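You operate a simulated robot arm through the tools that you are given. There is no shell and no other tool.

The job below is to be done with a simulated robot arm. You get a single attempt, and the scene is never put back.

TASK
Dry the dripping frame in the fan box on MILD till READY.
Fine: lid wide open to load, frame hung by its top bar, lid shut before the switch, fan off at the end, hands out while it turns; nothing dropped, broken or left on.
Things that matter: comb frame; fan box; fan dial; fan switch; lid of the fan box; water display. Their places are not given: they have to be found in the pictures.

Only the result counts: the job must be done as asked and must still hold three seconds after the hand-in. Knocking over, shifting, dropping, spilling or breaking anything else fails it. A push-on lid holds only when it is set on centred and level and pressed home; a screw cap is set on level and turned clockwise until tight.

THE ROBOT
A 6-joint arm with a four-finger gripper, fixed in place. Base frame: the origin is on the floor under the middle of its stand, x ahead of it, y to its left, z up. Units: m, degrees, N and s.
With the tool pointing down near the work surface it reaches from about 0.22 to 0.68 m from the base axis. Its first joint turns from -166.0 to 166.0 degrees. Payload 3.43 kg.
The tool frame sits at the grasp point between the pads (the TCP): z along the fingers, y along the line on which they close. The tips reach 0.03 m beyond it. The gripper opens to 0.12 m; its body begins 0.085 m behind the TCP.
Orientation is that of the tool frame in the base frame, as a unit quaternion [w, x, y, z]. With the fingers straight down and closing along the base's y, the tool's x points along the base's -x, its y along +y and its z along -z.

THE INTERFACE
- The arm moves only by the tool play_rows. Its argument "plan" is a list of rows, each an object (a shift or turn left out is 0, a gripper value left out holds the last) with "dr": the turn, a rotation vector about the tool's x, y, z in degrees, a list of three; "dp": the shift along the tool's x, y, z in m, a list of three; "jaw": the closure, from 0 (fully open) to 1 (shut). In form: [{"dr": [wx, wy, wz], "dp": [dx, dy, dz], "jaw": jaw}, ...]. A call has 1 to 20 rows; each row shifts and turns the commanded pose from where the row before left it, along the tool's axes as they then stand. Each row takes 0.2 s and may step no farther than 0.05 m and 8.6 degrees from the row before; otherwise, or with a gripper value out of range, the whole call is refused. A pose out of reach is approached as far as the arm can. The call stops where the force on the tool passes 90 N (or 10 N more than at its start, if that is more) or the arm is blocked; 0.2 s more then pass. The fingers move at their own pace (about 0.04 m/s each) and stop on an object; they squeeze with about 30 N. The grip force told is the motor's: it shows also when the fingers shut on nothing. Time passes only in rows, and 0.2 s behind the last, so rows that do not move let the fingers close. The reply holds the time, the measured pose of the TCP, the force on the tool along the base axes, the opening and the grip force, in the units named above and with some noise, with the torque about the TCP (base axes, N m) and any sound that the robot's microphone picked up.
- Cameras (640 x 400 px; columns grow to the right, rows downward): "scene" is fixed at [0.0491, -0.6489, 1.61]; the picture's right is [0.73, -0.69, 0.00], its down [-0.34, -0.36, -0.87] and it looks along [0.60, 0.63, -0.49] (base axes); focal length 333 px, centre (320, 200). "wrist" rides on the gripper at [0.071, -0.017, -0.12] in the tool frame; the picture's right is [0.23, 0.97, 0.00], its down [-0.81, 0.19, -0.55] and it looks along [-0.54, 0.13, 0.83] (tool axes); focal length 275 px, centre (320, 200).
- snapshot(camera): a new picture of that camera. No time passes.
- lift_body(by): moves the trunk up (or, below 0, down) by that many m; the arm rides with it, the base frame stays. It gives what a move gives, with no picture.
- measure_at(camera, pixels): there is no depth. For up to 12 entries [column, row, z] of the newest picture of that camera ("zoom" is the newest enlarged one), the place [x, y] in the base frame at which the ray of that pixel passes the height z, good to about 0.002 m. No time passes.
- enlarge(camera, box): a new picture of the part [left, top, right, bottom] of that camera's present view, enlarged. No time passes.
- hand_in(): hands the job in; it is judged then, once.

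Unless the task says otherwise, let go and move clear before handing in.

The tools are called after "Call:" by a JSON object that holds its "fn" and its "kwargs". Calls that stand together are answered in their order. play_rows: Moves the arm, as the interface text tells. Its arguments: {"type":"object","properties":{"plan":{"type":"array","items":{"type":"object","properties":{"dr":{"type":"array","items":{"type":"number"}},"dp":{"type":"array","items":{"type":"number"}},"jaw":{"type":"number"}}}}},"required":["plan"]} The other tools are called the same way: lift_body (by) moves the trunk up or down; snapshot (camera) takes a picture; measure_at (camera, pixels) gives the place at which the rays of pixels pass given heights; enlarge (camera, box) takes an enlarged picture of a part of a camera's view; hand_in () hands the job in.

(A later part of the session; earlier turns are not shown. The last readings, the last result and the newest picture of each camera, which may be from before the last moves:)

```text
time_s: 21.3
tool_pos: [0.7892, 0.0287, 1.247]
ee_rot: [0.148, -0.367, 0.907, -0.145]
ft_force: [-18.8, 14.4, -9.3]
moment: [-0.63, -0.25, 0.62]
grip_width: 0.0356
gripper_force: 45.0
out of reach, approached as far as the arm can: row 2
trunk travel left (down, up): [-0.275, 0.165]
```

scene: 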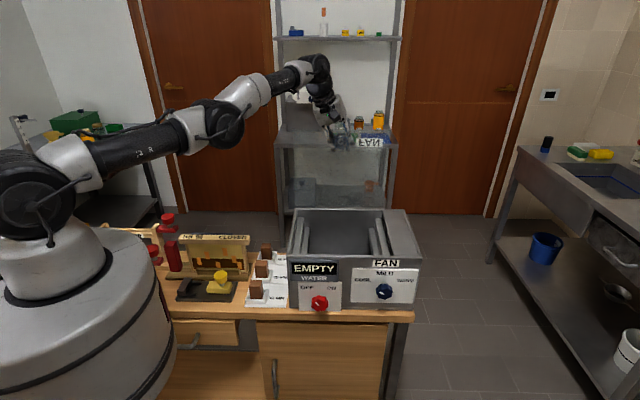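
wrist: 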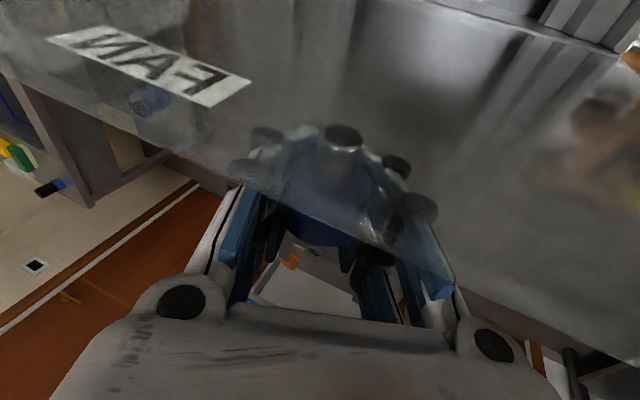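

The side load is down to about 24 N. I'll open the fingers while holding position and see where the lid settles.

Call:
{"fn": "play_rows", "kwargs": {"plan": [{"jaw": 0.4}, {"jaw": 0.4}, {"jaw": 0.4}]}}

Call:
{"fn": "snapshot", "kwargs": {"camera": "wrist"}}

Call:
{"fn": "snapshot", "kwargs": {"camera": "scene"}}

Call:
{"fn": "enlarge", "kwargs": {"camera": "scene", "box": [270, 90, 440, 230]}}

```text
time_s: 22.1
tool_pos: [0.7929, 0.0265, 1.2483]
ee_rot: [0.149, -0.366, 0.907, -0.145]
ft_force: [0.5, 0.7, 0.1]
moment: [-0.01, -0.01, 0.0]
grip_width: 0.0735
gripper_force: 0.3
trunk travel left (down, up): [-0.275, 0.165]
```

```text
taken
```

wrist: 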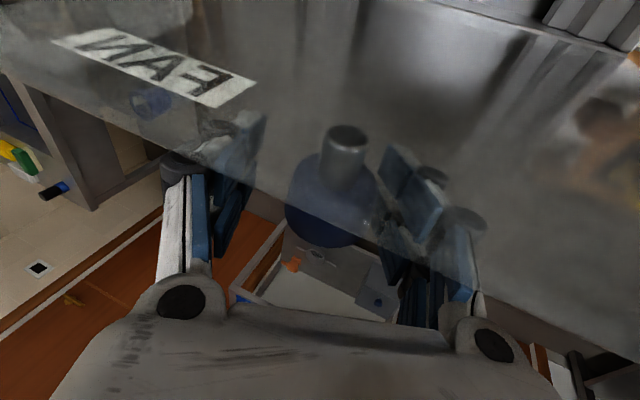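

```text
taken
```

scene: 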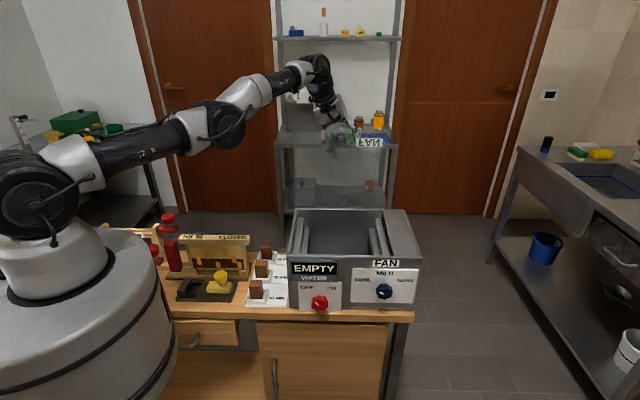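

```text
2.86 times, centred on (355, 160) of scene
```

zoom: 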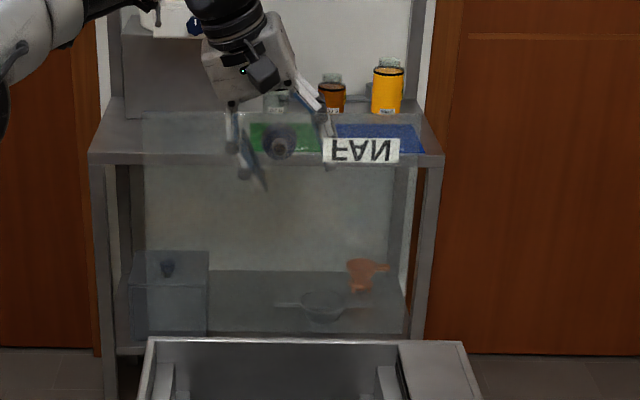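

The lid stays open with the fingers released: no force on the tool, and the FAN label hasn't moved. To get out without nudging the lid shut, I'll lean the hand further sideways, parallel to the lid, and then back away from it.

Call:
{"fn": "play_rows", "kwargs": {"plan": [{"dr": [5, 0, 0], "jaw": 0.3}, {"dr": [5, 0, 0]}, {"dr": [5, 0, 0]}, {"dr": [5, 0, 0]}, {"dp": [0, 0, 0]}]}}

Call:
{"fn": "snapshot", "kwargs": {"camera": "wrist"}}

Call:
{"fn": "enlarge", "kwargs": {"camera": "scene", "box": [270, 90, 440, 230]}}

```text
time_s: 23.3
tool_pos: [0.8367, 0.0335, 1.2531]
ee_rot: [0.21, -0.335, 0.868, -0.3]
ft_force: [0.2, 0.1, 1.3]
moment: [-0.01, 0.02, 0.01]
grip_width: 0.084
gripper_force: 0.0
out of reach, approached as far as the arm can: row 1, 2, 3, 4
trunk travel left (down, up): [-0.275, 0.165]
```

```text
taken
```

wrist: 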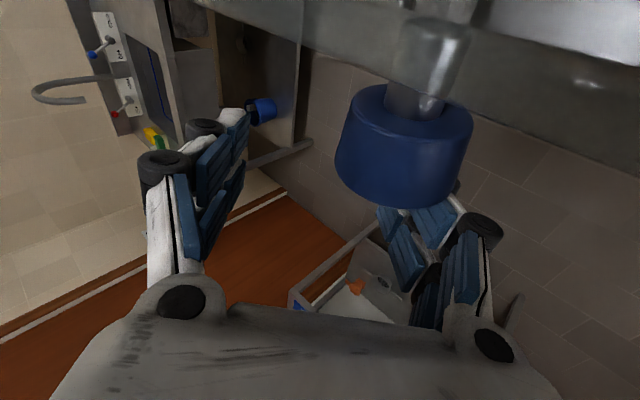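

```text
2.86 times, centred on (355, 160) of scene
```

zoom: 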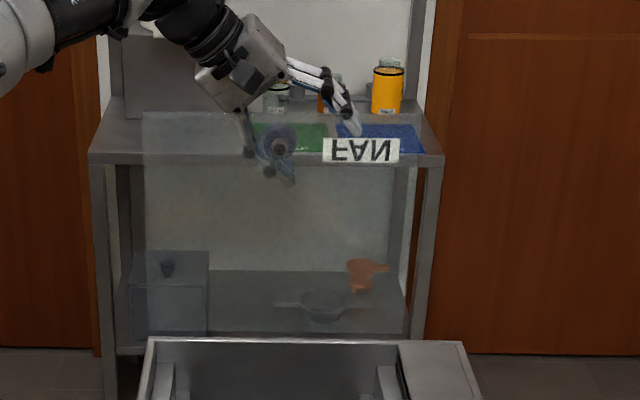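

The hand slid clear behind the knob (TCP v≈0.605) with no contact force, and the lid hasn't moved. I'll open the jaws fully and back straight out along the fingers, drifting slightly away from the lid.

Call:
{"fn": "play_rows", "kwargs": {"plan": [{"jaw": 0}, {"jaw": 0}, {"jaw": 0}, {"dp": [-0.002, 0, -0.02]}, {"dp": [-0.002, 0, -0.02]}]}}

Call:
{"fn": "snapshot", "kwargs": {"camera": "wrist"}}

```text
time_s: 24.5
tool_pos: [0.827, 0.0538, 1.2855]
ee_rot: [0.211, -0.335, 0.868, -0.301]
ft_force: [-0.6, -0.1, -0.1]
moment: [0.0, 0.01, -0.02]
grip_width: 0.12
gripper_force: 0.0
out of reach, approached as far as the arm can: row 4, 5
trunk travel left (down, up): [-0.275, 0.165]
```

```text
taken
```

wrist: 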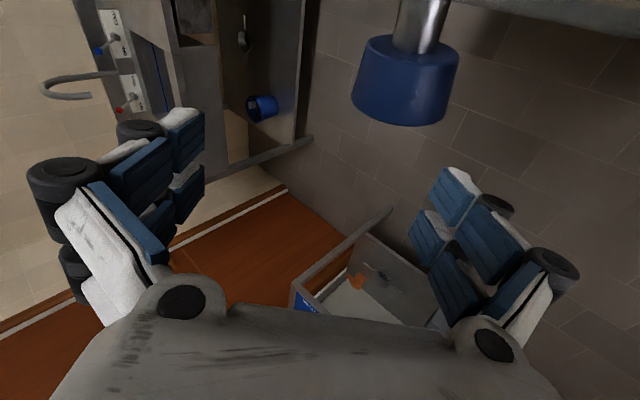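

Good: the knob (405,85) is now clear of the pads. I'll keep backing out toward -u and up.

Call:
{"fn": "play_rows", "kwargs": {"plan": [{"dp": [-0.001, 0.008, -0.03]}, {"dp": [-0.001, 0.008, -0.03]}, {"dp": [-0.001, 0.008, -0.03]}]}}

Call:
{"fn": "snapshot", "kwargs": {"camera": "wrist"}}

Call:
{"fn": "snapshot", "kwargs": {"camera": "scene"}}

```text
time_s: 25.3
tool_pos: [0.7991, 0.1154, 1.3418]
ee_rot: [0.21, -0.335, 0.868, -0.301]
ft_force: [0.1, 0.9, 0.9]
moment: [-0.03, -0.02, 0.0]
grip_width: 0.1201
gripper_force: 0.1
out of reach, approached as far as the arm can: row 1, 2, 3
trunk travel left (down, up): [-0.275, 0.165]
```

```text
taken
```

wrist: 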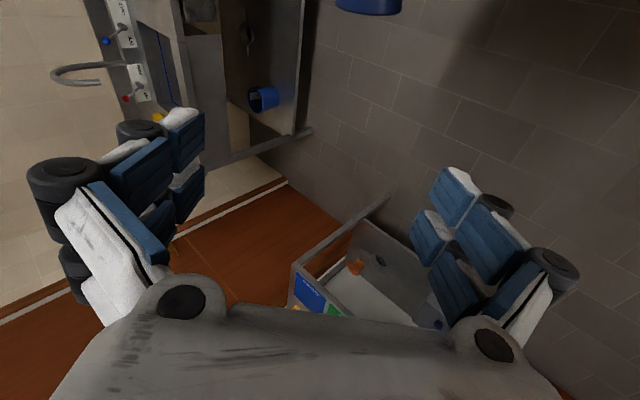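

```text
taken
```

scene: 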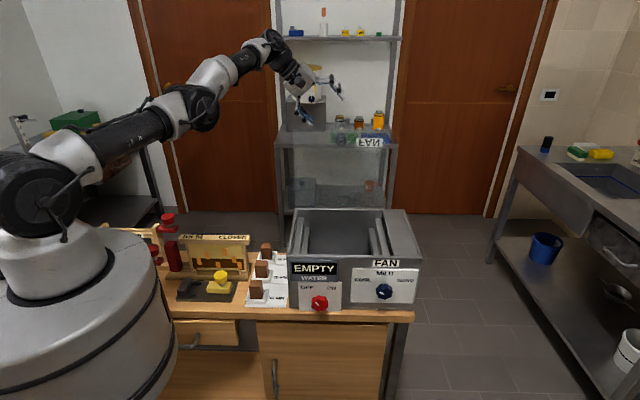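

The hand is behind the lid, above the knob. I'll keep going up and toward -u until the fingers are above the lid's top edge, then come forward.

Call:
{"fn": "play_rows", "kwargs": {"plan": [{"dp": [-0.005, 0.0023, -0.042]}, {"dp": [-0.005, 0.0023, -0.042]}, {"dp": [-0.005, 0.0023, -0.042]}]}}

Call:
{"fn": "snapshot", "kwargs": {"camera": "scene"}}

```text
time_s: 26.1
tool_pos: [0.7406, 0.1811, 1.4358]
ee_rot: [0.212, -0.336, 0.867, -0.301]
ft_force: [-1.3, 0.7, 0.0]
moment: [-0.05, -0.08, -0.01]
grip_width: 0.12
gripper_force: 0.0
out of reach, approached as far as the arm can: row 1, 2
trunk travel left (down, up): [-0.275, 0.165]
```

```text
taken
```

scene: 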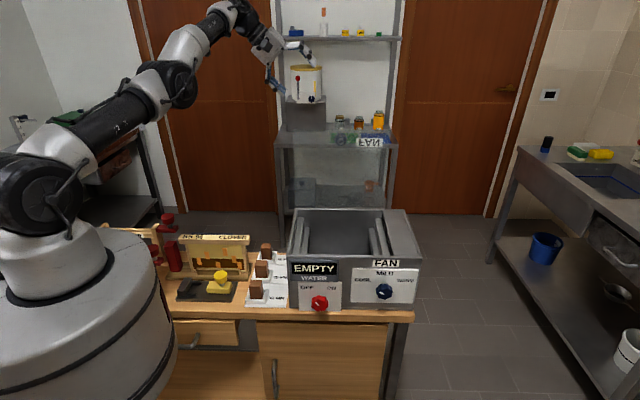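

The fingers are above the lid edge now, with the lowest at about z 1.37. I'll move forward toward the robot and bring the hand upright again.

Call:
{"fn": "play_rows", "kwargs": {"plan": [{"dp": [0.045, 0, 0]}, {"dp": [0.045, 0, 0]}, {"dp": [0.045, 0, 0]}, {"dp": [0.045, 0, 0]}, {"dp": [0.03, 0, 0], "dr": [-8.4, 0, 0]}, {"dp": [0.03, 0, 0], "dr": [-8.4, 0, 0]}, {"dr": [-8.4, 0, 0]}, {"dr": [-8.4, 0, 0]}, {"dr": [-8.4, 0, 0]}, {"dr": [0, 5, 0]}, {"dr": [0, 4.6, 0]}]}}

Call:
{"fn": "snapshot", "kwargs": {"camera": "scene"}}

Call:
{"fn": "snapshot", "kwargs": {"camera": "wrist"}}

```text
time_s: 28.5
tool_pos: [0.6342, 0.0926, 1.4157]
ee_rot: [-0.004, -0.391, 0.92, -0.001]
ft_force: [-0.2, -0.5, 0.1]
moment: [-0.02, 0.03, 0.0]
grip_width: 0.12
gripper_force: 0.0
out of reach, approached as far as the arm can: row 1, 2, 3, 4, 5, 6, 7, 8, 9, 10, 11
trunk travel left (down, up): [-0.275, 0.165]
```

```text
taken
```

scene: 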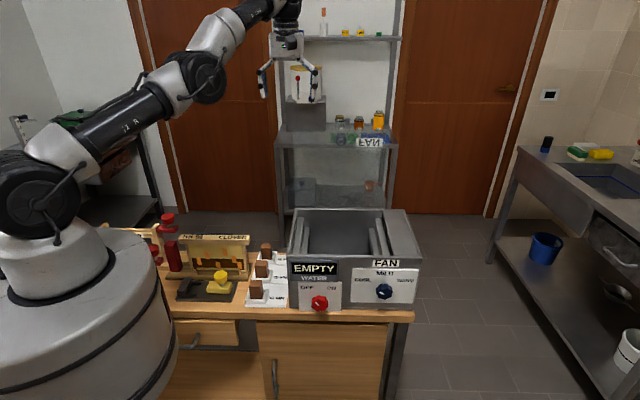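

```text
taken
```

wrist: 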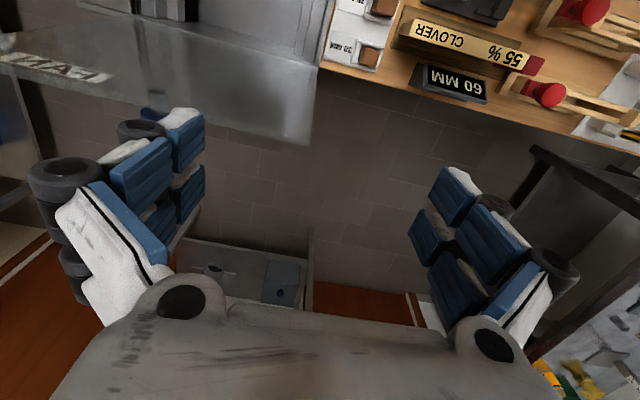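

The hand is upright again and the lid stays open past vertical. Next is the frame: I'll enlarge both views to fix its top bar's position.

Call:
{"fn": "enlarge", "kwargs": {"camera": "wrist", "box": [380, 0, 580, 120]}}

Call:
{"fn": "enlarge", "kwargs": {"camera": "scene", "box": [170, 220, 260, 290]}}

```text
3.20 times, centred on (480, 60) of wrist
```

zoom: 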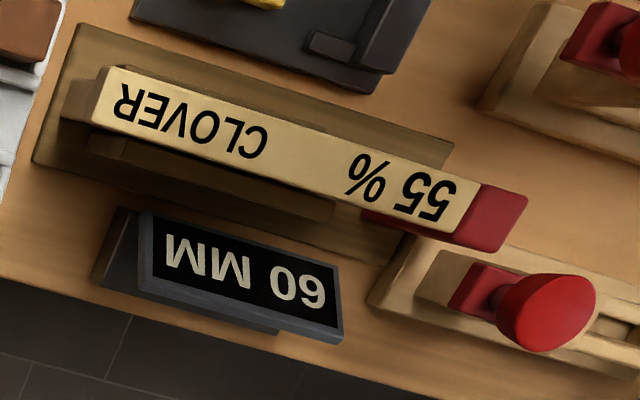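

```text
5.71 times, centred on (215, 255) of scene
```

zoom: 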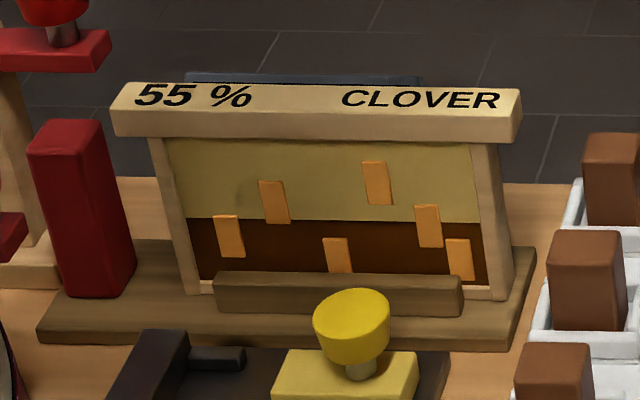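

I'll triangulate the top-bar corners by matching front-right and back-left in both views.

Call:
{"fn": "measure_at", "kwargs": {"camera": "wrist", "pixels": [[415, 18.1, 0.98], [415, 18.1, 1.02], [409.7, 35.6, 0.98], [409.7, 35.6, 1.02], [530, 54.7, 0.98], [530, 54.7, 1.02], [525.3, 70, 0.98], [525.3, 70, 1.02]]}}

Call:
{"fn": "measure_at", "kwargs": {"camera": "scene", "pixels": [[249, 240.8, 0.98], [249, 240.8, 1.02], [250, 235.7, 0.98], [250, 235.7, 1.02], [178.6, 239.1, 0.98], [178.6, 239.1, 1.02], [181.4, 234.5, 0.98], [181.4, 234.5, 1.02]]}}

```text
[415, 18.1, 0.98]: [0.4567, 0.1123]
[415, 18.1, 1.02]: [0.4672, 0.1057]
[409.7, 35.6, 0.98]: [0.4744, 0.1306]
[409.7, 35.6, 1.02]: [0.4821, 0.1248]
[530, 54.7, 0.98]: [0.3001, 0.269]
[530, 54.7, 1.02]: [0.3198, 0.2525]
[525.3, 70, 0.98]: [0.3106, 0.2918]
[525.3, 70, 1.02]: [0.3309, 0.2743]
```

```text
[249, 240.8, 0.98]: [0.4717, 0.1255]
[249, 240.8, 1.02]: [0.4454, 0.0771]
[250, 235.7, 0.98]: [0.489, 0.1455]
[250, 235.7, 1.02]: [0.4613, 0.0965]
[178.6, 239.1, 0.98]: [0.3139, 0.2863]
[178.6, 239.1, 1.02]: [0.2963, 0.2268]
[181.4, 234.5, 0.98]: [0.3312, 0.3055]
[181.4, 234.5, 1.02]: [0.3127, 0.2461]
```

The bench turns out to be at exactly 45°. The bar's centre is near u=0.137, v=0.416, top z≈0.993, length about 0.22 and width about 0.025. I'll check the height of the "60 MM" display behind it for finger clearance.

Call:
{"fn": "measure_at", "kwargs": {"camera": "wrist", "pixels": [[486.9, 104.7, 0.9], [486.9, 104.7, 0.95], [427, 86.5, 0.9], [427, 86.5, 0.95], [427, 64, 0.9], [427, 64, 0.95], [486, 82, 0.9], [486, 82, 0.95], [545.5, 58.7, 0.95], [531, 77, 0.95]]}}

Call:
{"fn": "measure_at", "kwargs": {"camera": "scene", "pixels": [[191.4, 232.6, 0.9], [191.4, 232.6, 0.95], [232.5, 233.6, 0.9], [232.5, 233.6, 0.95], [165, 243, 0.95], [177, 241, 0.95], [233.5, 303, 0.85]]}}

```text
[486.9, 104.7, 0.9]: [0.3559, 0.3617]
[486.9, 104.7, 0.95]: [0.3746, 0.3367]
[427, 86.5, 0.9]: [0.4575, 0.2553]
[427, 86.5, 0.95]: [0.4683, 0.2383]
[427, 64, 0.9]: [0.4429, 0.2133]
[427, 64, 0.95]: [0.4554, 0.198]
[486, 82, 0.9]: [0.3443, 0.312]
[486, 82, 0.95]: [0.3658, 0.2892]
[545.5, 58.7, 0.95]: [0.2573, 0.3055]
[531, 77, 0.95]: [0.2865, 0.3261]
```

```text
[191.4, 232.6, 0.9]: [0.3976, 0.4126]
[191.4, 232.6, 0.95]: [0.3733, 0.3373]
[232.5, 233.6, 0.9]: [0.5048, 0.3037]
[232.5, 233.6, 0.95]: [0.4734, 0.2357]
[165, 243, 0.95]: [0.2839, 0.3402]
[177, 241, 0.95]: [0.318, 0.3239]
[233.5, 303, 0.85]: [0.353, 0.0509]
```

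The display's top edge is at v≈0.50, z≈0.95, so I'll go down with the jaws part-closed. First I'll turn the tool 91° so the fingers close across the bar, then move above the frame's centre.

Call:
{"fn": "play_rows", "kwargs": {"plan": [{"dr": [0, 0, 8.277]}, {"dr": [0, 0, 8.277]}, {"dr": [0, 0, 8.277]}, {"dr": [0, 0, 8.277]}, {"dr": [0, 0, 8.277]}, {"dr": [0, 0, 8.277]}, {"dr": [0, 0, 8.277]}, {"dr": [0, 0, 8.277]}, {"dr": [0, 0, 8.277]}, {"dr": [0, 0, 8.277]}, {"dr": [0, 0, 8.28]}, {"dp": [0.041, -0.0163, 0], "jaw": 0.4}, {"dp": [0.041, -0.0163, 0]}, {"dp": [0.041, -0.0163, 0]}, {"dp": [0.041, -0.0163, 0]}, {"dp": [0.041, -0.0163, 0]}, {"dp": [0.041, -0.0163, 0]}]}}

Call:
{"fn": "snapshot", "kwargs": {"camera": "wrist"}}

```text
time_s: 32.1
tool_pos: [0.5532, 0.2456, 1.4297]
ee_rot: [0.004, 0.385, 0.923, 0.001]
ft_force: [-1.2, 0.4, 0.6]
moment: [-0.02, -0.06, -0.01]
grip_width: 0.072
gripper_force: 0.0
out of reach, approached as far as the arm can: row 12, 13, 14, 15, 16
trunk travel left (down, up): [-0.275, 0.165]
```

```text
taken
```

wrist: 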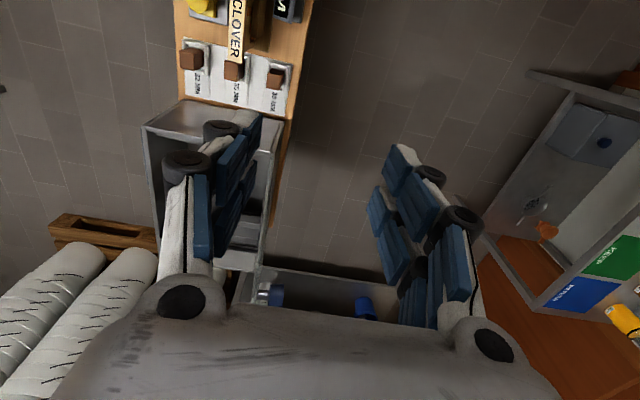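

The arm had still been at the edge of its reach, so the shift was partial: TCP is at u≈0.218, v≈0.565. I'll finish the move to above the bar.

Call:
{"fn": "play_rows", "kwargs": {"plan": [{"dp": [0.02, -0.0371, 0]}, {"dp": [0.02, -0.0371, 0]}, {"dp": [0.02, -0.0371, 0]}, {"dp": [0.0205, -0.0371, 0]}, {"dp": [0, 0, 0.045]}, {"dp": [0, 0, 0.045]}, {"dp": [0, 0, 0.045]}, {"dp": [0, 0, 0.045]}, {"dp": [0, 0, 0.045]}]}}

Call:
{"fn": "snapshot", "kwargs": {"camera": "wrist"}}

Call:
{"fn": "snapshot", "kwargs": {"camera": "scene"}}

```text
time_s: 34.1
tool_pos: [0.3956, 0.1984, 1.2003]
ee_rot: [0.001, 0.384, 0.923, -0.001]
ft_force: [-0.5, 0.1, -0.1]
moment: [-0.01, 0.05, 0.01]
grip_width: 0.0718
gripper_force: 0.0
trunk travel left (down, up): [-0.275, 0.165]
```

```text
taken
```

wrist: 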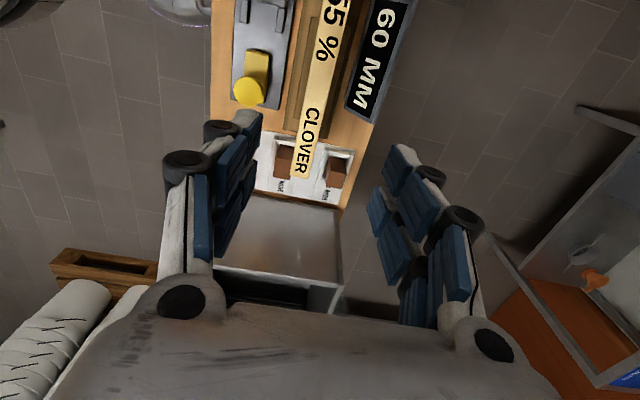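

```text
taken
```

scene: 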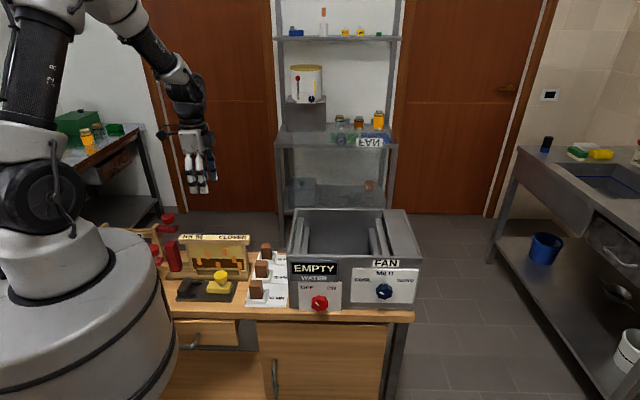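

TCP is at u=0.139, v=0.420. I'll enlarge to centre the bar precisely between the fingers.

Call:
{"fn": "enlarge", "kwargs": {"camera": "wrist", "box": [240, 0, 420, 200]}}

Call:
{"fn": "measure_at", "kwargs": {"camera": "wrist", "pixels": [[320, 95, 0.993], [290, 175, 0.993], [313, 181, 0.993]]}}

```text
2.00 times, centred on (330, 100) of wrist
```

zoom: 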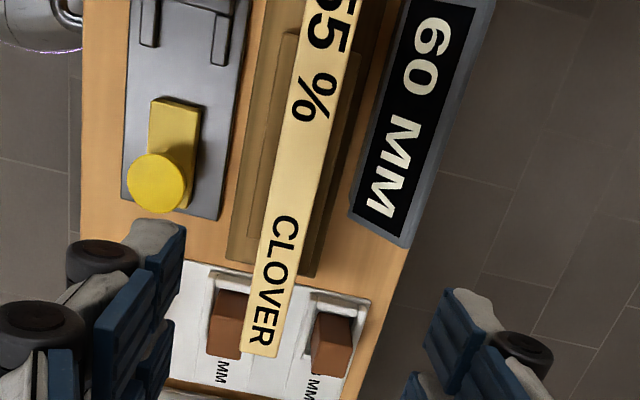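

```text
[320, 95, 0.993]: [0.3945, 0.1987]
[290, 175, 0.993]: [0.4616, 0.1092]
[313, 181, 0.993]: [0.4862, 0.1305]
```

The bar's centre is about 3 mm toward -v from the TCP. I'll correct that and go down to just above the bar.

Call:
{"fn": "play_rows", "kwargs": {"plan": [{"dp": [0.002, -0.0032, 0.04]}, {"dp": [0, 0, 0.045]}, {"dp": [0, 0, 0.045]}, {"dp": [0, 0, 0.03]}]}}

Call:
{"fn": "snapshot", "kwargs": {"camera": "wrist"}}

Call:
{"fn": "enlarge", "kwargs": {"camera": "scene", "box": [150, 200, 280, 290]}}

```text
time_s: 35.1
tool_pos: [0.3907, 0.1967, 1.0401]
ee_rot: [0.003, 0.383, 0.924, -0.001]
ft_force: [-0.8, 0.0, -0.3]
moment: [0.02, 0.03, 0.02]
grip_width: 0.0721
gripper_force: 0.0
trunk travel left (down, up): [-0.275, 0.165]
```

```text
taken
```

wrist: 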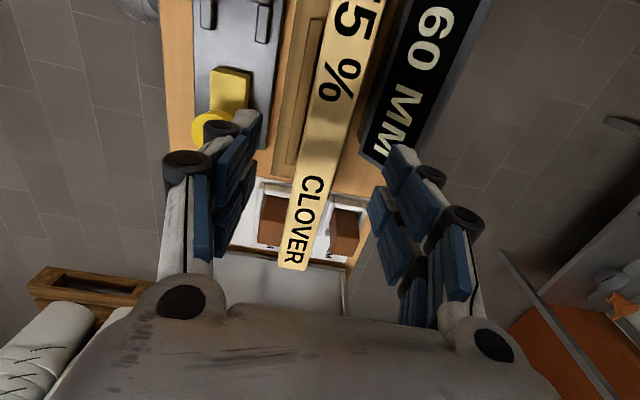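

```text
4.44 times, centred on (215, 245) of scene
```

zoom: 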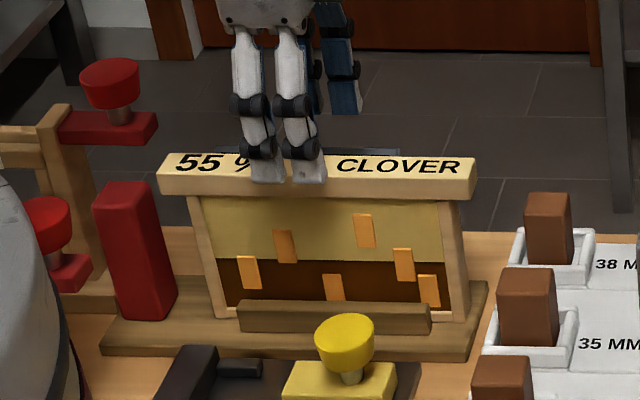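

The bar is centred at column 320 between the fingers, with yaw exactly -45°. I'll go down to grip height and close.

Call:
{"fn": "play_rows", "kwargs": {"plan": [{"dp": [0, 0, 0.025]}, {"dp": [0, 0, 0.02]}, {"dp": [0, 0, 0.006]}, {"dp": [0, 0, 0]}]}}

Call:
{"fn": "snapshot", "kwargs": {"camera": "wrist"}}

Call:
{"fn": "enlarge", "kwargs": {"camera": "scene", "box": [150, 200, 280, 290]}}

```text
time_s: 36.1
tool_pos: [0.3907, 0.1959, 0.9893]
ee_rot: [0.003, 0.384, 0.924, -0.001]
ft_force: [0.2, 0.4, 0.9]
moment: [0.04, -0.01, 0.01]
grip_width: 0.0722
gripper_force: 0.1
trunk travel left (down, up): [-0.275, 0.165]
```

```text
taken
```

wrist: 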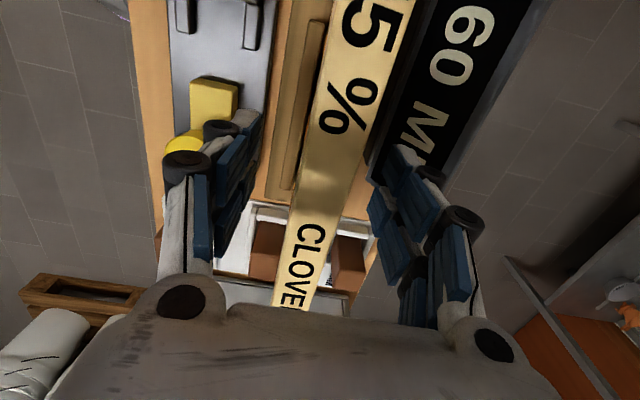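

```text
4.44 times, centred on (215, 245) of scene
```

zoom: 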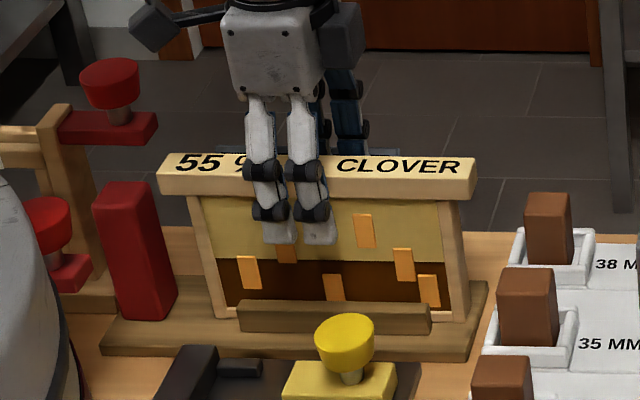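

The fingertips reach about 2 cm below the bar, over the comb face. I'll raise 9 mm so they mainly hold the bar, then close.

Call:
{"fn": "play_rows", "kwargs": {"plan": [{"dp": [0, 0, -0.009]}, {"jaw": 1}, {"jaw": 1}, {"jaw": 1}, {"jaw": 1}, {"jaw": 1}]}}

Call:
{"fn": "snapshot", "kwargs": {"camera": "wrist"}}

Call:
{"fn": "enlarge", "kwargs": {"camera": "scene", "box": [150, 200, 280, 290]}}

```text
time_s: 37.5
tool_pos: [0.3904, 0.1959, 0.9991]
ee_rot: [0.002, 0.384, 0.924, -0.002]
ft_force: [0.3, 0.4, 1.7]
moment: [0.01, 0.02, 0.12]
grip_width: 0.0254
gripper_force: 29.7
trunk travel left (down, up): [-0.275, 0.165]
```

```text
taken
```

wrist: 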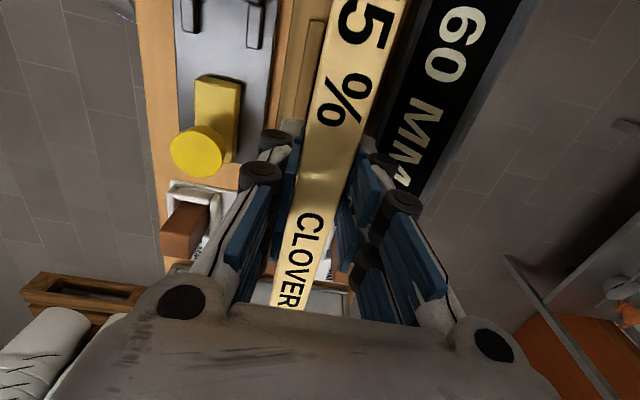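

```text
4.44 times, centred on (215, 245) of scene
```

zoom: 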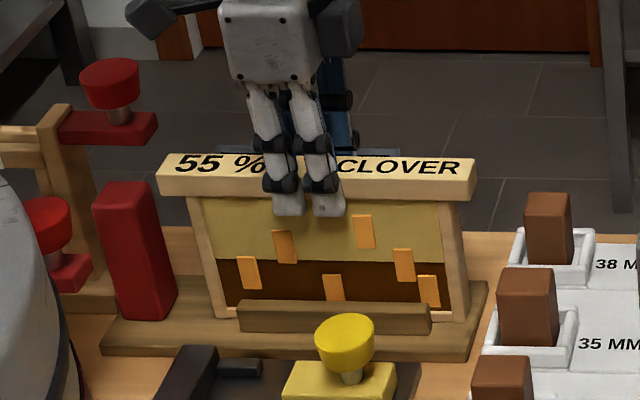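

The grip width of 25.4 mm matches the bar. I'll lift slowly out of the stand and check.

Call:
{"fn": "play_rows", "kwargs": {"plan": [{"dp": [0, 0, -0.008]}, {"dp": [0, 0, -0.012]}, {"dp": [0, 0, -0.02]}, {"dp": [0, 0, -0.02]}, {"dp": [0, 0, -0.02]}, {"dp": [0, 0, 0]}]}}

Call:
{"fn": "snapshot", "kwargs": {"camera": "scene"}}

Call:
{"fn": "enlarge", "kwargs": {"camera": "scene", "box": [150, 180, 280, 270]}}

```text
time_s: 38.9
tool_pos: [0.3906, 0.196, 1.0792]
ee_rot: [0.002, 0.383, 0.924, -0.002]
ft_force: [0.2, -0.1, -5.4]
moment: [0.01, 0.03, 0.01]
grip_width: 0.0253
gripper_force: 29.9
trunk travel left (down, up): [-0.275, 0.165]
```

```text
taken
```

scene: 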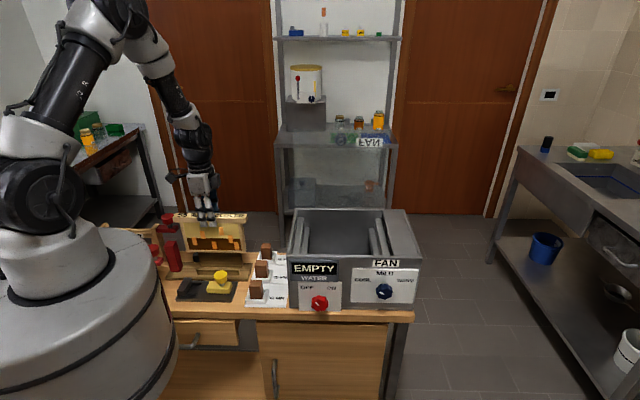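

```text
4.44 times, centred on (215, 225) of scene
```

zoom: 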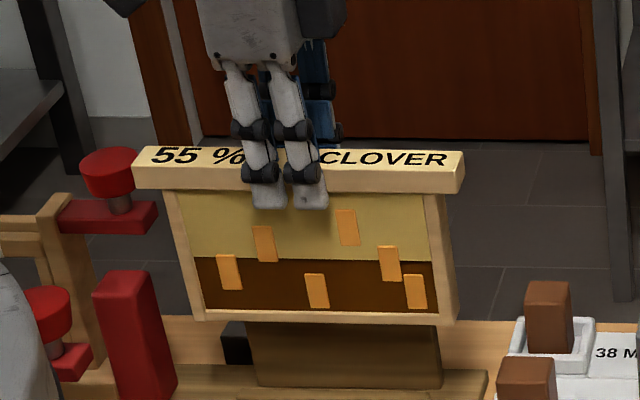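

The frame is free and level, weighing about 5.4 N. Before carrying it over, I'll study the ledges inside the open box.

Call:
{"fn": "enlarge", "kwargs": {"camera": "scene", "box": [280, 195, 430, 275]}}

Call:
{"fn": "snapshot", "kwargs": {"camera": "wrist"}}

```text
4.27 times, centred on (355, 235) of scene
```

zoom: 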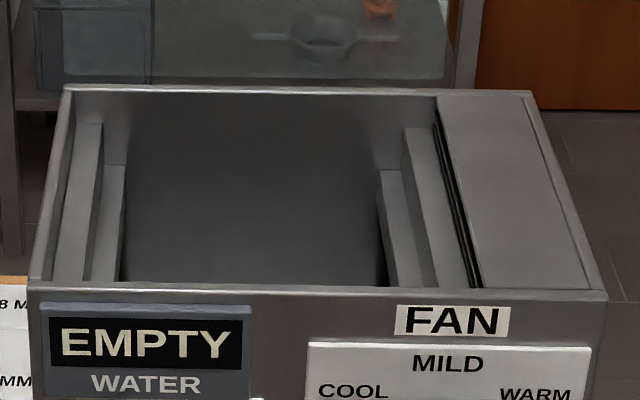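

```text
taken
```

wrist: 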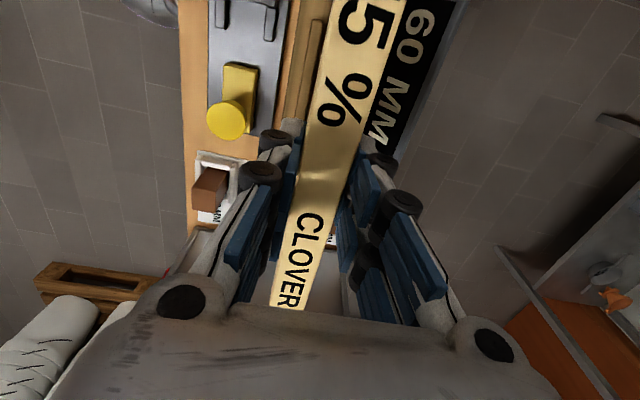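

Inside the box there are stepped ledges: inner steps at u≈0.421–0.436 and 0.634–0.650 (z≈0.99), with taller outer blocks beyond them. The 0.22 m bar fits between the blocks, centred at u≈0.535. I'll raise the frame and carry it over.

Call:
{"fn": "play_rows", "kwargs": {"plan": [{"dp": [0, 0, -0.035]}, {"dp": [0, 0, -0.04]}, {"dp": [0, 0, -0.04]}, {"dp": [0, 0, -0.04]}, {"dp": [0, 0, -0.04]}, {"dp": [-0.035, -0.003, 0]}, {"dp": [-0.035, -0.003, 0]}, {"dp": [-0.035, -0.003, 0]}, {"dp": [-0.035, -0.003, 0]}, {"dp": [-0.035, -0.003, 0]}, {"dp": [-0.035, -0.003, 0]}, {"dp": [-0.035, -0.003, 0]}, {"dp": [-0.035, -0.003, 0]}, {"dp": [-0.035, -0.003, 0]}, {"dp": [-0.035, -0.003, 0]}, {"dp": [-0.035, -0.003, 0]}, {"dp": [-0.013, 0, 0]}, {"dp": [0, 0, 0]}]}}

Call:
{"fn": "snapshot", "kwargs": {"camera": "wrist"}}

Call:
{"fn": "snapshot", "kwargs": {"camera": "scene"}}

```text
time_s: 42.7
tool_pos: [0.6488, -0.1079, 1.2749]
ee_rot: [0.002, 0.384, 0.923, -0.002]
ft_force: [0.6, 0.2, -5.0]
moment: [-0.02, 0.04, 0.02]
grip_width: 0.0254
gripper_force: 30.1
trunk travel left (down, up): [-0.275, 0.165]
```

```text
taken
```

wrist: 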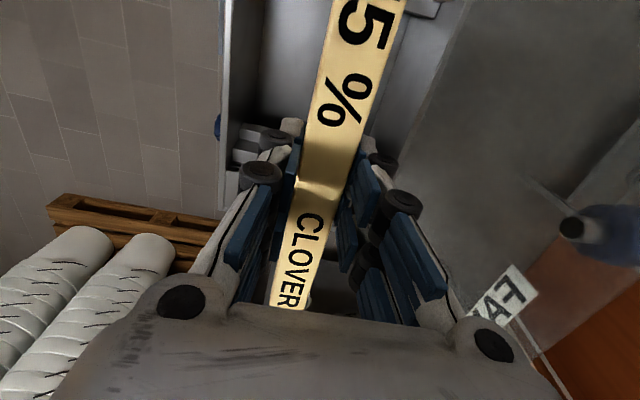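

```text
taken
```

scene: 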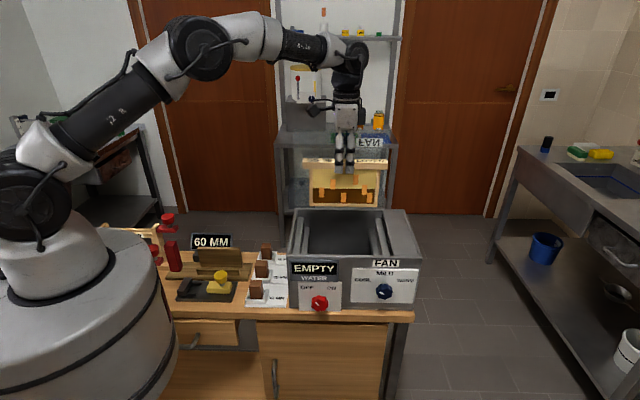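

The frame hangs above the box with TCP at u=0.535, v=0.3825. I'll enlarge to check its left–right alignment with the ledges.

Call:
{"fn": "enlarge", "kwargs": {"camera": "scene", "box": [280, 150, 430, 270]}}

Call:
{"fn": "enlarge", "kwargs": {"camera": "scene", "box": [285, 200, 405, 260]}}

```text
3.33 times, centred on (355, 210) of scene
```

zoom: 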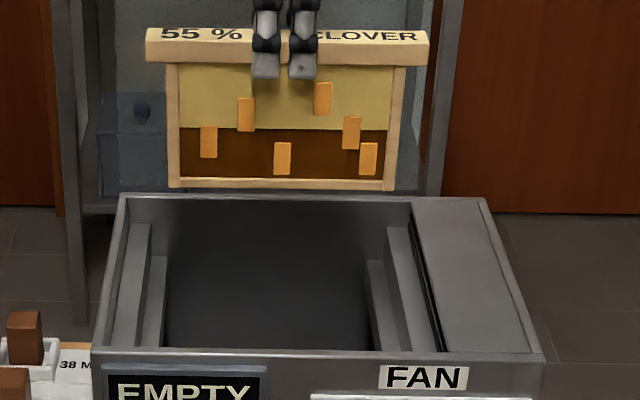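

```text
5.33 times, centred on (345, 230) of scene
```

zoom: 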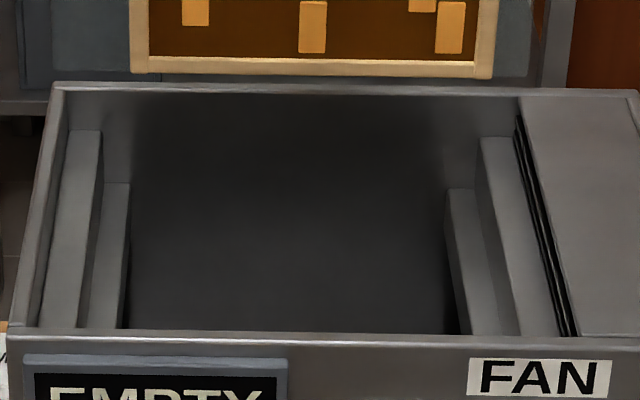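

Measured in the scene view, the frame's centre is u≈0.5397 and the ledges' centre is ≈0.535. I'll shift 4.7 mm toward -u, lower to just above the steps, and look again.

Call:
{"fn": "play_rows", "kwargs": {"plan": [{"dp": [0.0047, 0, 0]}, {"dp": [0, 0, 0.03]}, {"dp": [0, 0, 0.03]}, {"dp": [0, 0, 0.03]}, {"dp": [0, 0, 0.03]}, {"dp": [0, 0, 0.02]}, {"dp": [0, 0, 0]}]}}

Call:
{"fn": "enlarge", "kwargs": {"camera": "scene", "box": [285, 180, 405, 260]}}

Call:
{"fn": "snapshot", "kwargs": {"camera": "wrist"}}

```text
time_s: 44.3
tool_pos: [0.6442, -0.1058, 1.1366]
ee_rot: [0.002, 0.384, 0.923, -0.001]
ft_force: [0.6, -0.2, -5.1]
moment: [0.02, 0.04, 0.0]
grip_width: 0.0252
gripper_force: 30.1
trunk travel left (down, up): [-0.275, 0.165]
```

```text
5.00 times, centred on (345, 220) of scene
```

zoom: 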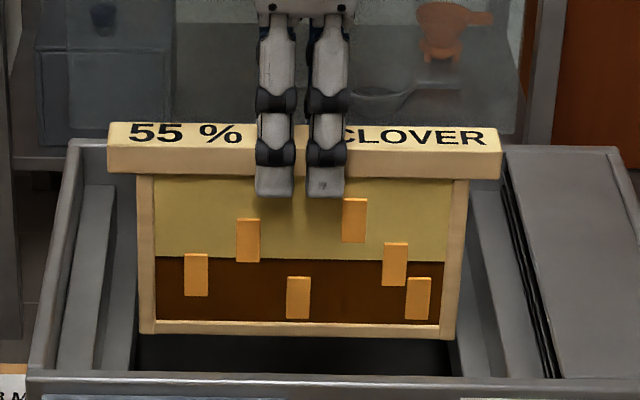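

```text
taken
```

wrist: 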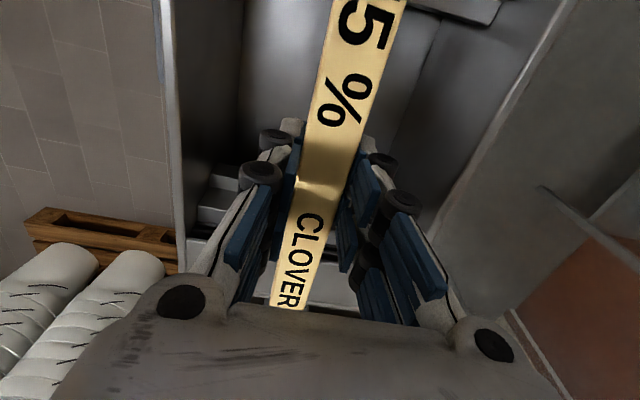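

The frame's sides are centred (u≈0.442–0.629 against the steps' 0.436–0.633). I'll lower it slowly between the steps, watching for contact.

Call:
{"fn": "play_rows", "kwargs": {"plan": [{"dp": [0, 0, 0.012]}, {"dp": [0, 0, 0.012]}, {"dp": [0, 0, 0.012]}, {"dp": [0, 0, 0.012]}, {"dp": [0, 0, 0.012]}, {"dp": [0, 0, 0.012]}, {"dp": [0, 0, 0.012]}, {"dp": [0, 0, 0]}]}}

Call:
{"fn": "enlarge", "kwargs": {"camera": "scene", "box": [285, 190, 405, 270]}}

```text
time_s: 46.1
tool_pos: [0.6441, -0.1061, 1.0515]
ee_rot: [0.001, 0.385, 0.923, -0.001]
ft_force: [0.7, -0.8, -4.8]
moment: [0.01, 0.05, 0.0]
grip_width: 0.0255
gripper_force: 29.9
trunk travel left (down, up): [-0.275, 0.165]
```

```text
5.00 times, centred on (345, 230) of scene
```

zoom: 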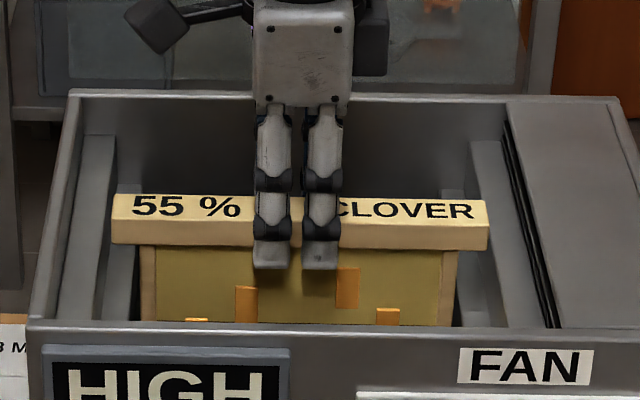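

The display now reads HIGH, and the bar is just above the outer blocks with no contact. I'll keep lowering in small steps until the ledges take the weight.

Call:
{"fn": "play_rows", "kwargs": {"plan": [{"dp": [0, 0, 0.006]}, {"dp": [0, 0, 0.006]}, {"dp": [0, 0, 0.006]}, {"dp": [0, 0, 0.006]}, {"dp": [0, 0, 0.004]}, {"dp": [0, 0, 0]}]}}

Call:
{"fn": "enlarge", "kwargs": {"camera": "scene", "box": [285, 190, 405, 270]}}

```text
time_s: 47.5
tool_pos: [0.6453, -0.1064, 1.0236]
ee_rot: [0.001, 0.383, 0.924, -0.001]
ft_force: [-0.1, -1.1, -4.5]
moment: [0.02, -0.02, -0.02]
grip_width: 0.0254
gripper_force: 29.7
trunk travel left (down, up): [-0.275, 0.165]
```

```text
5.00 times, centred on (345, 230) of scene
```

zoom: 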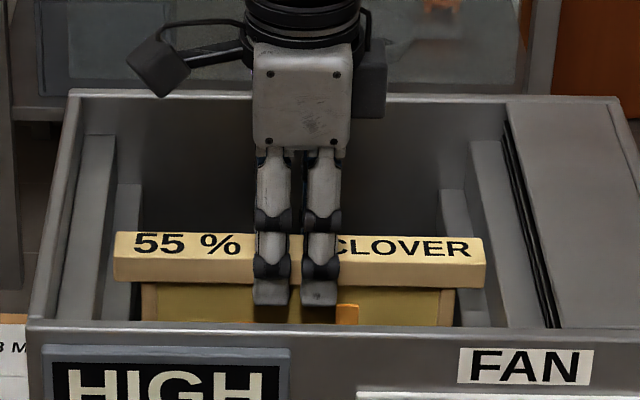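

The bar is between the outer blocks and still unsupported at z=1.0236. I'll lower a few millimetres at a time.

Call:
{"fn": "play_rows", "kwargs": {"plan": [{"dp": [0, 0, 0.004]}, {"dp": [0, 0, 0.004]}, {"dp": [0, 0, 0]}]}}

```text
time_s: 48.3
tool_pos: [0.6459, -0.1061, 1.0147]
ee_rot: [0.001, 0.383, 0.924, -0.001]
ft_force: [0.9, 0.7, -4.4]
moment: [0.02, 0.0, -0.02]
grip_width: 0.0254
gripper_force: 30.1
trunk travel left (down, up): [-0.275, 0.165]
```

Call:
{"fn": "play_rows", "kwargs": {"plan": [{"dp": [0, 0, 0.003]}, {"dp": [0, 0, 0.003]}, {"dp": [0, 0, 0]}]}}

Call:
{"fn": "enlarge", "kwargs": {"camera": "scene", "box": [285, 190, 405, 270]}}

```text
time_s: 49.1
tool_pos: [0.6451, -0.1061, 1.0088]
ee_rot: [0.002, 0.383, 0.924, -0.001]
ft_force: [-0.2, 0.8, -4.6]
moment: [0.01, 0.01, 0.0]
grip_width: 0.0253
gripper_force: 30.2
trunk travel left (down, up): [-0.275, 0.165]
```

```text
5.00 times, centred on (345, 230) of scene
```

zoom: 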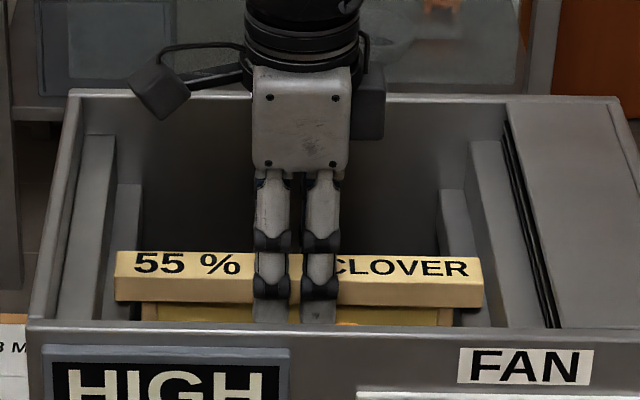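

There's still no contact at z=1.009, so the steps are slightly lower than I estimated. Continuing down in 3 mm steps.

Call:
{"fn": "play_rows", "kwargs": {"plan": [{"dp": [0, 0, 0.003]}, {"dp": [0, 0, 0.003]}, {"dp": [0, 0, 0.003]}, {"dp": [0, 0, 0]}]}}

Call:
{"fn": "enlarge", "kwargs": {"camera": "scene", "box": [285, 190, 405, 270]}}

```text
time_s: 50.1
tool_pos: [0.6457, -0.106, 1.0026]
ee_rot: [0.004, 0.383, 0.924, -0.001]
ft_force: [0.2, -2.1, 10.1]
moment: [0.34, 0.64, -0.02]
grip_width: 0.0255
gripper_force: 29.9
trunk travel left (down, up): [-0.275, 0.165]
```

```text
5.00 times, centred on (345, 230) of scene
```

zoom: 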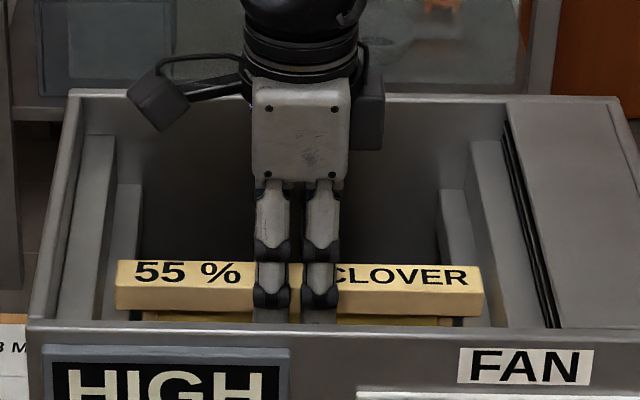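

Contact: the force went from -4.6 N to +10 N with the bar bottom at about z=0.98, and both ends are touching. I'll ease the preload and open the fingers.

Call:
{"fn": "play_rows", "kwargs": {"plan": [{"dp": [0, 0, -0.002]}, {"jaw": 0.7}, {"jaw": 0.6}, {"jaw": 0.5}, {"jaw": 0.4}, {"jaw": 0.4}]}}

Call:
{"fn": "snapshot", "kwargs": {"camera": "wrist"}}

Call:
{"fn": "enlarge", "kwargs": {"camera": "scene", "box": [285, 190, 405, 270]}}

```text
time_s: 51.5
tool_pos: [0.6444, -0.1056, 1.0028]
ee_rot: [0.001, 0.383, 0.924, -0.002]
ft_force: [0.5, -0.1, 0.2]
moment: [-0.03, -0.01, -0.01]
grip_width: 0.072
gripper_force: 0.0
trunk travel left (down, up): [-0.275, 0.165]
```

```text
taken
```

wrist: 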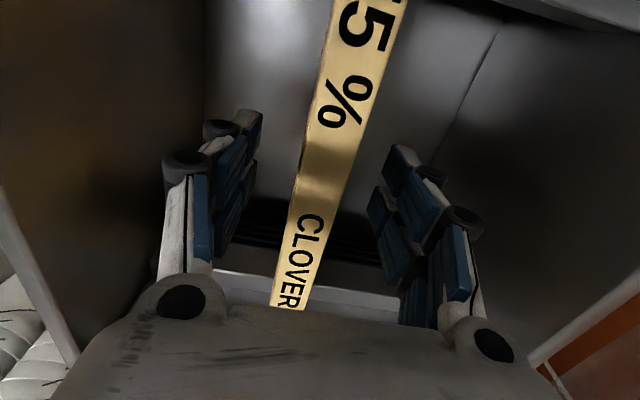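

```text
5.00 times, centred on (345, 230) of scene
```

zoom: 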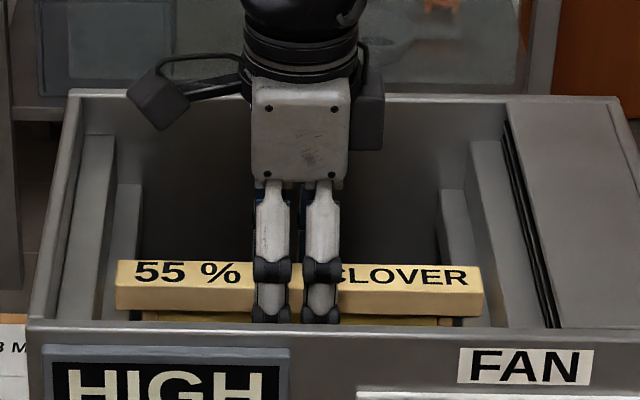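

The frame stays on the ledges and there's no force on the tool. I'll withdraw straight up and check that it's hanging level.

Call:
{"fn": "play_rows", "kwargs": {"plan": [{"dp": [0, 0, -0.015]}, {"dp": [0, 0, -0.025]}, {"dp": [0, 0, -0.04]}, {"dp": [0, 0, -0.045]}, {"dp": [0, 0, -0.045]}, {"dp": [0, 0, -0.045]}, {"dp": [0, 0, -0.045]}, {"dp": [0, 0, -0.045]}]}}

Call:
{"fn": "snapshot", "kwargs": {"camera": "wrist"}}

Call:
{"fn": "snapshot", "kwargs": {"camera": "scene"}}

Call:
{"fn": "enlarge", "kwargs": {"camera": "scene", "box": [275, 130, 435, 315]}}

```text
time_s: 53.3
tool_pos: [0.6421, -0.1047, 1.3076]
ee_rot: [0.0, 0.383, 0.924, -0.001]
ft_force: [0.2, 0.3, 0.0]
moment: [0.0, -0.06, 0.02]
grip_width: 0.0721
gripper_force: 0.1
trunk travel left (down, up): [-0.275, 0.165]
```

```text
taken
```

wrist: 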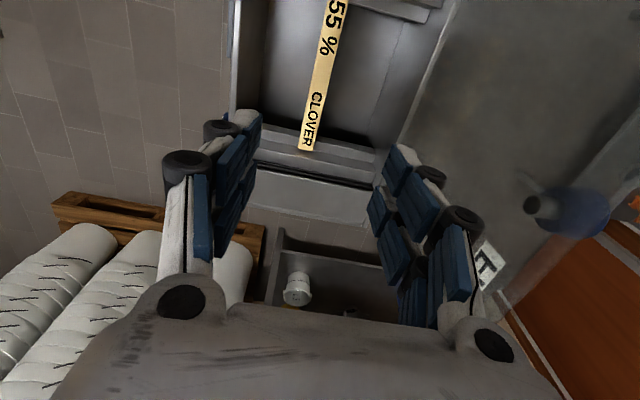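

```text
taken
```

scene: 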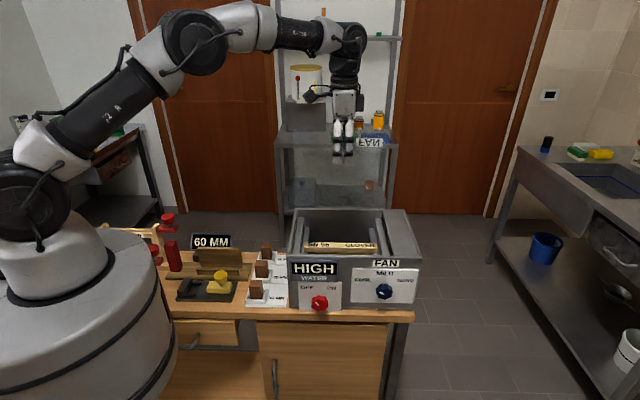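

```text
2.16 times, centred on (355, 222) of scene
```

zoom: 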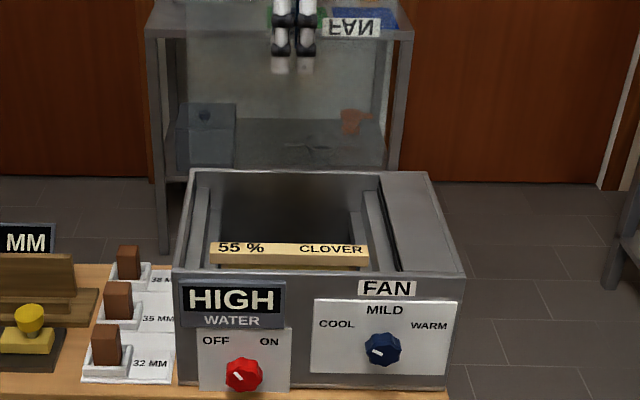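

The frame hangs level and the display shows HIGH. Now I need to close the lid: I'll look at its edge to plan a pinch on the top edge, which can be followed all the way down.

Call:
{"fn": "enlarge", "kwargs": {"camera": "wrist", "box": [380, 0, 640, 330]}}

Call:
{"fn": "enlarge", "kwargs": {"camera": "scene", "box": [275, 100, 415, 220]}}

```text
1.21 times, centred on (510, 165) of wrist
```

zoom: 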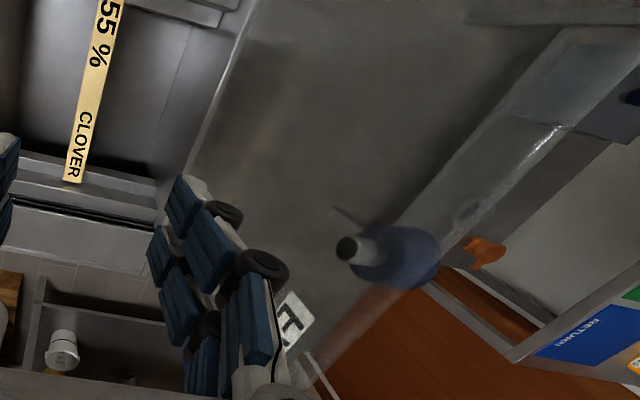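

```text
3.33 times, centred on (345, 160) of scene
```

zoom: 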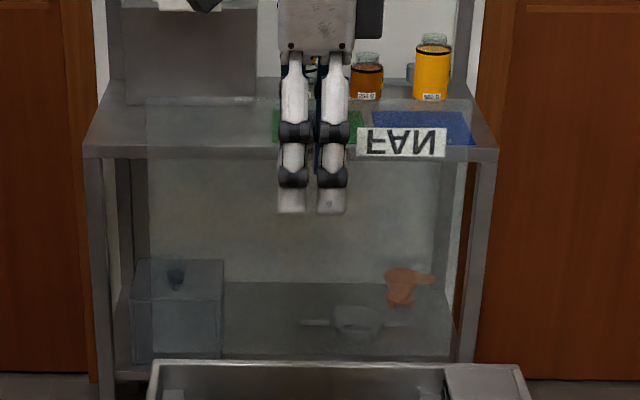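

The lid stands at about 96°, with its top edge near v≈0.537, z≈1.303 and its left end at u≈0.39. I'll bring the open jaws over the top edge at u≈0.43, clear of the knob and within reach.

Call:
{"fn": "play_rows", "kwargs": {"plan": [{"dp": [0, 0, -0.045], "jaw": 0}, {"dp": [0, 0, -0.045]}, {"dp": [0, 0, -0.015]}, {"dp": [0.045, 0, 0]}, {"dp": [0.045, 0, 0]}, {"dp": [0.008, 0, 0], "dr": [-8, 0, 0]}, {"dp": [0, 0.039, 0.0055]}, {"dp": [0, 0.039, 0.0055]}, {"dp": [0, 0, 0]}]}}

Call:
{"fn": "snapshot", "kwargs": {"camera": "wrist"}}

Call:
{"fn": "snapshot", "kwargs": {"camera": "scene"}}

```text
time_s: 55.3
tool_pos: [0.6269, 0.0214, 1.4034]
ee_rot: [0.028, 0.383, 0.921, 0.063]
ft_force: [-0.8, -0.6, 0.9]
moment: [-0.03, 0.02, -0.05]
grip_width: 0.1201
gripper_force: 0.0
out of reach, approached as far as the arm can: row 3
trunk travel left (down, up): [-0.275, 0.165]
```

```text
taken
```

wrist: 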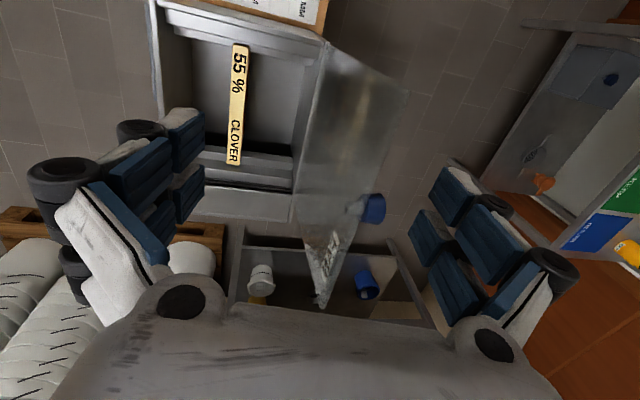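

```text
taken
```

scene: 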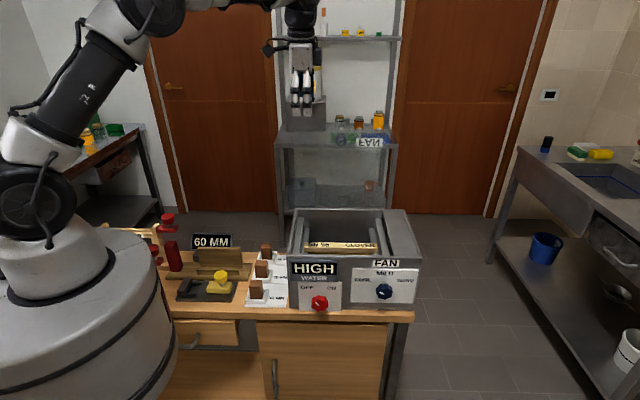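

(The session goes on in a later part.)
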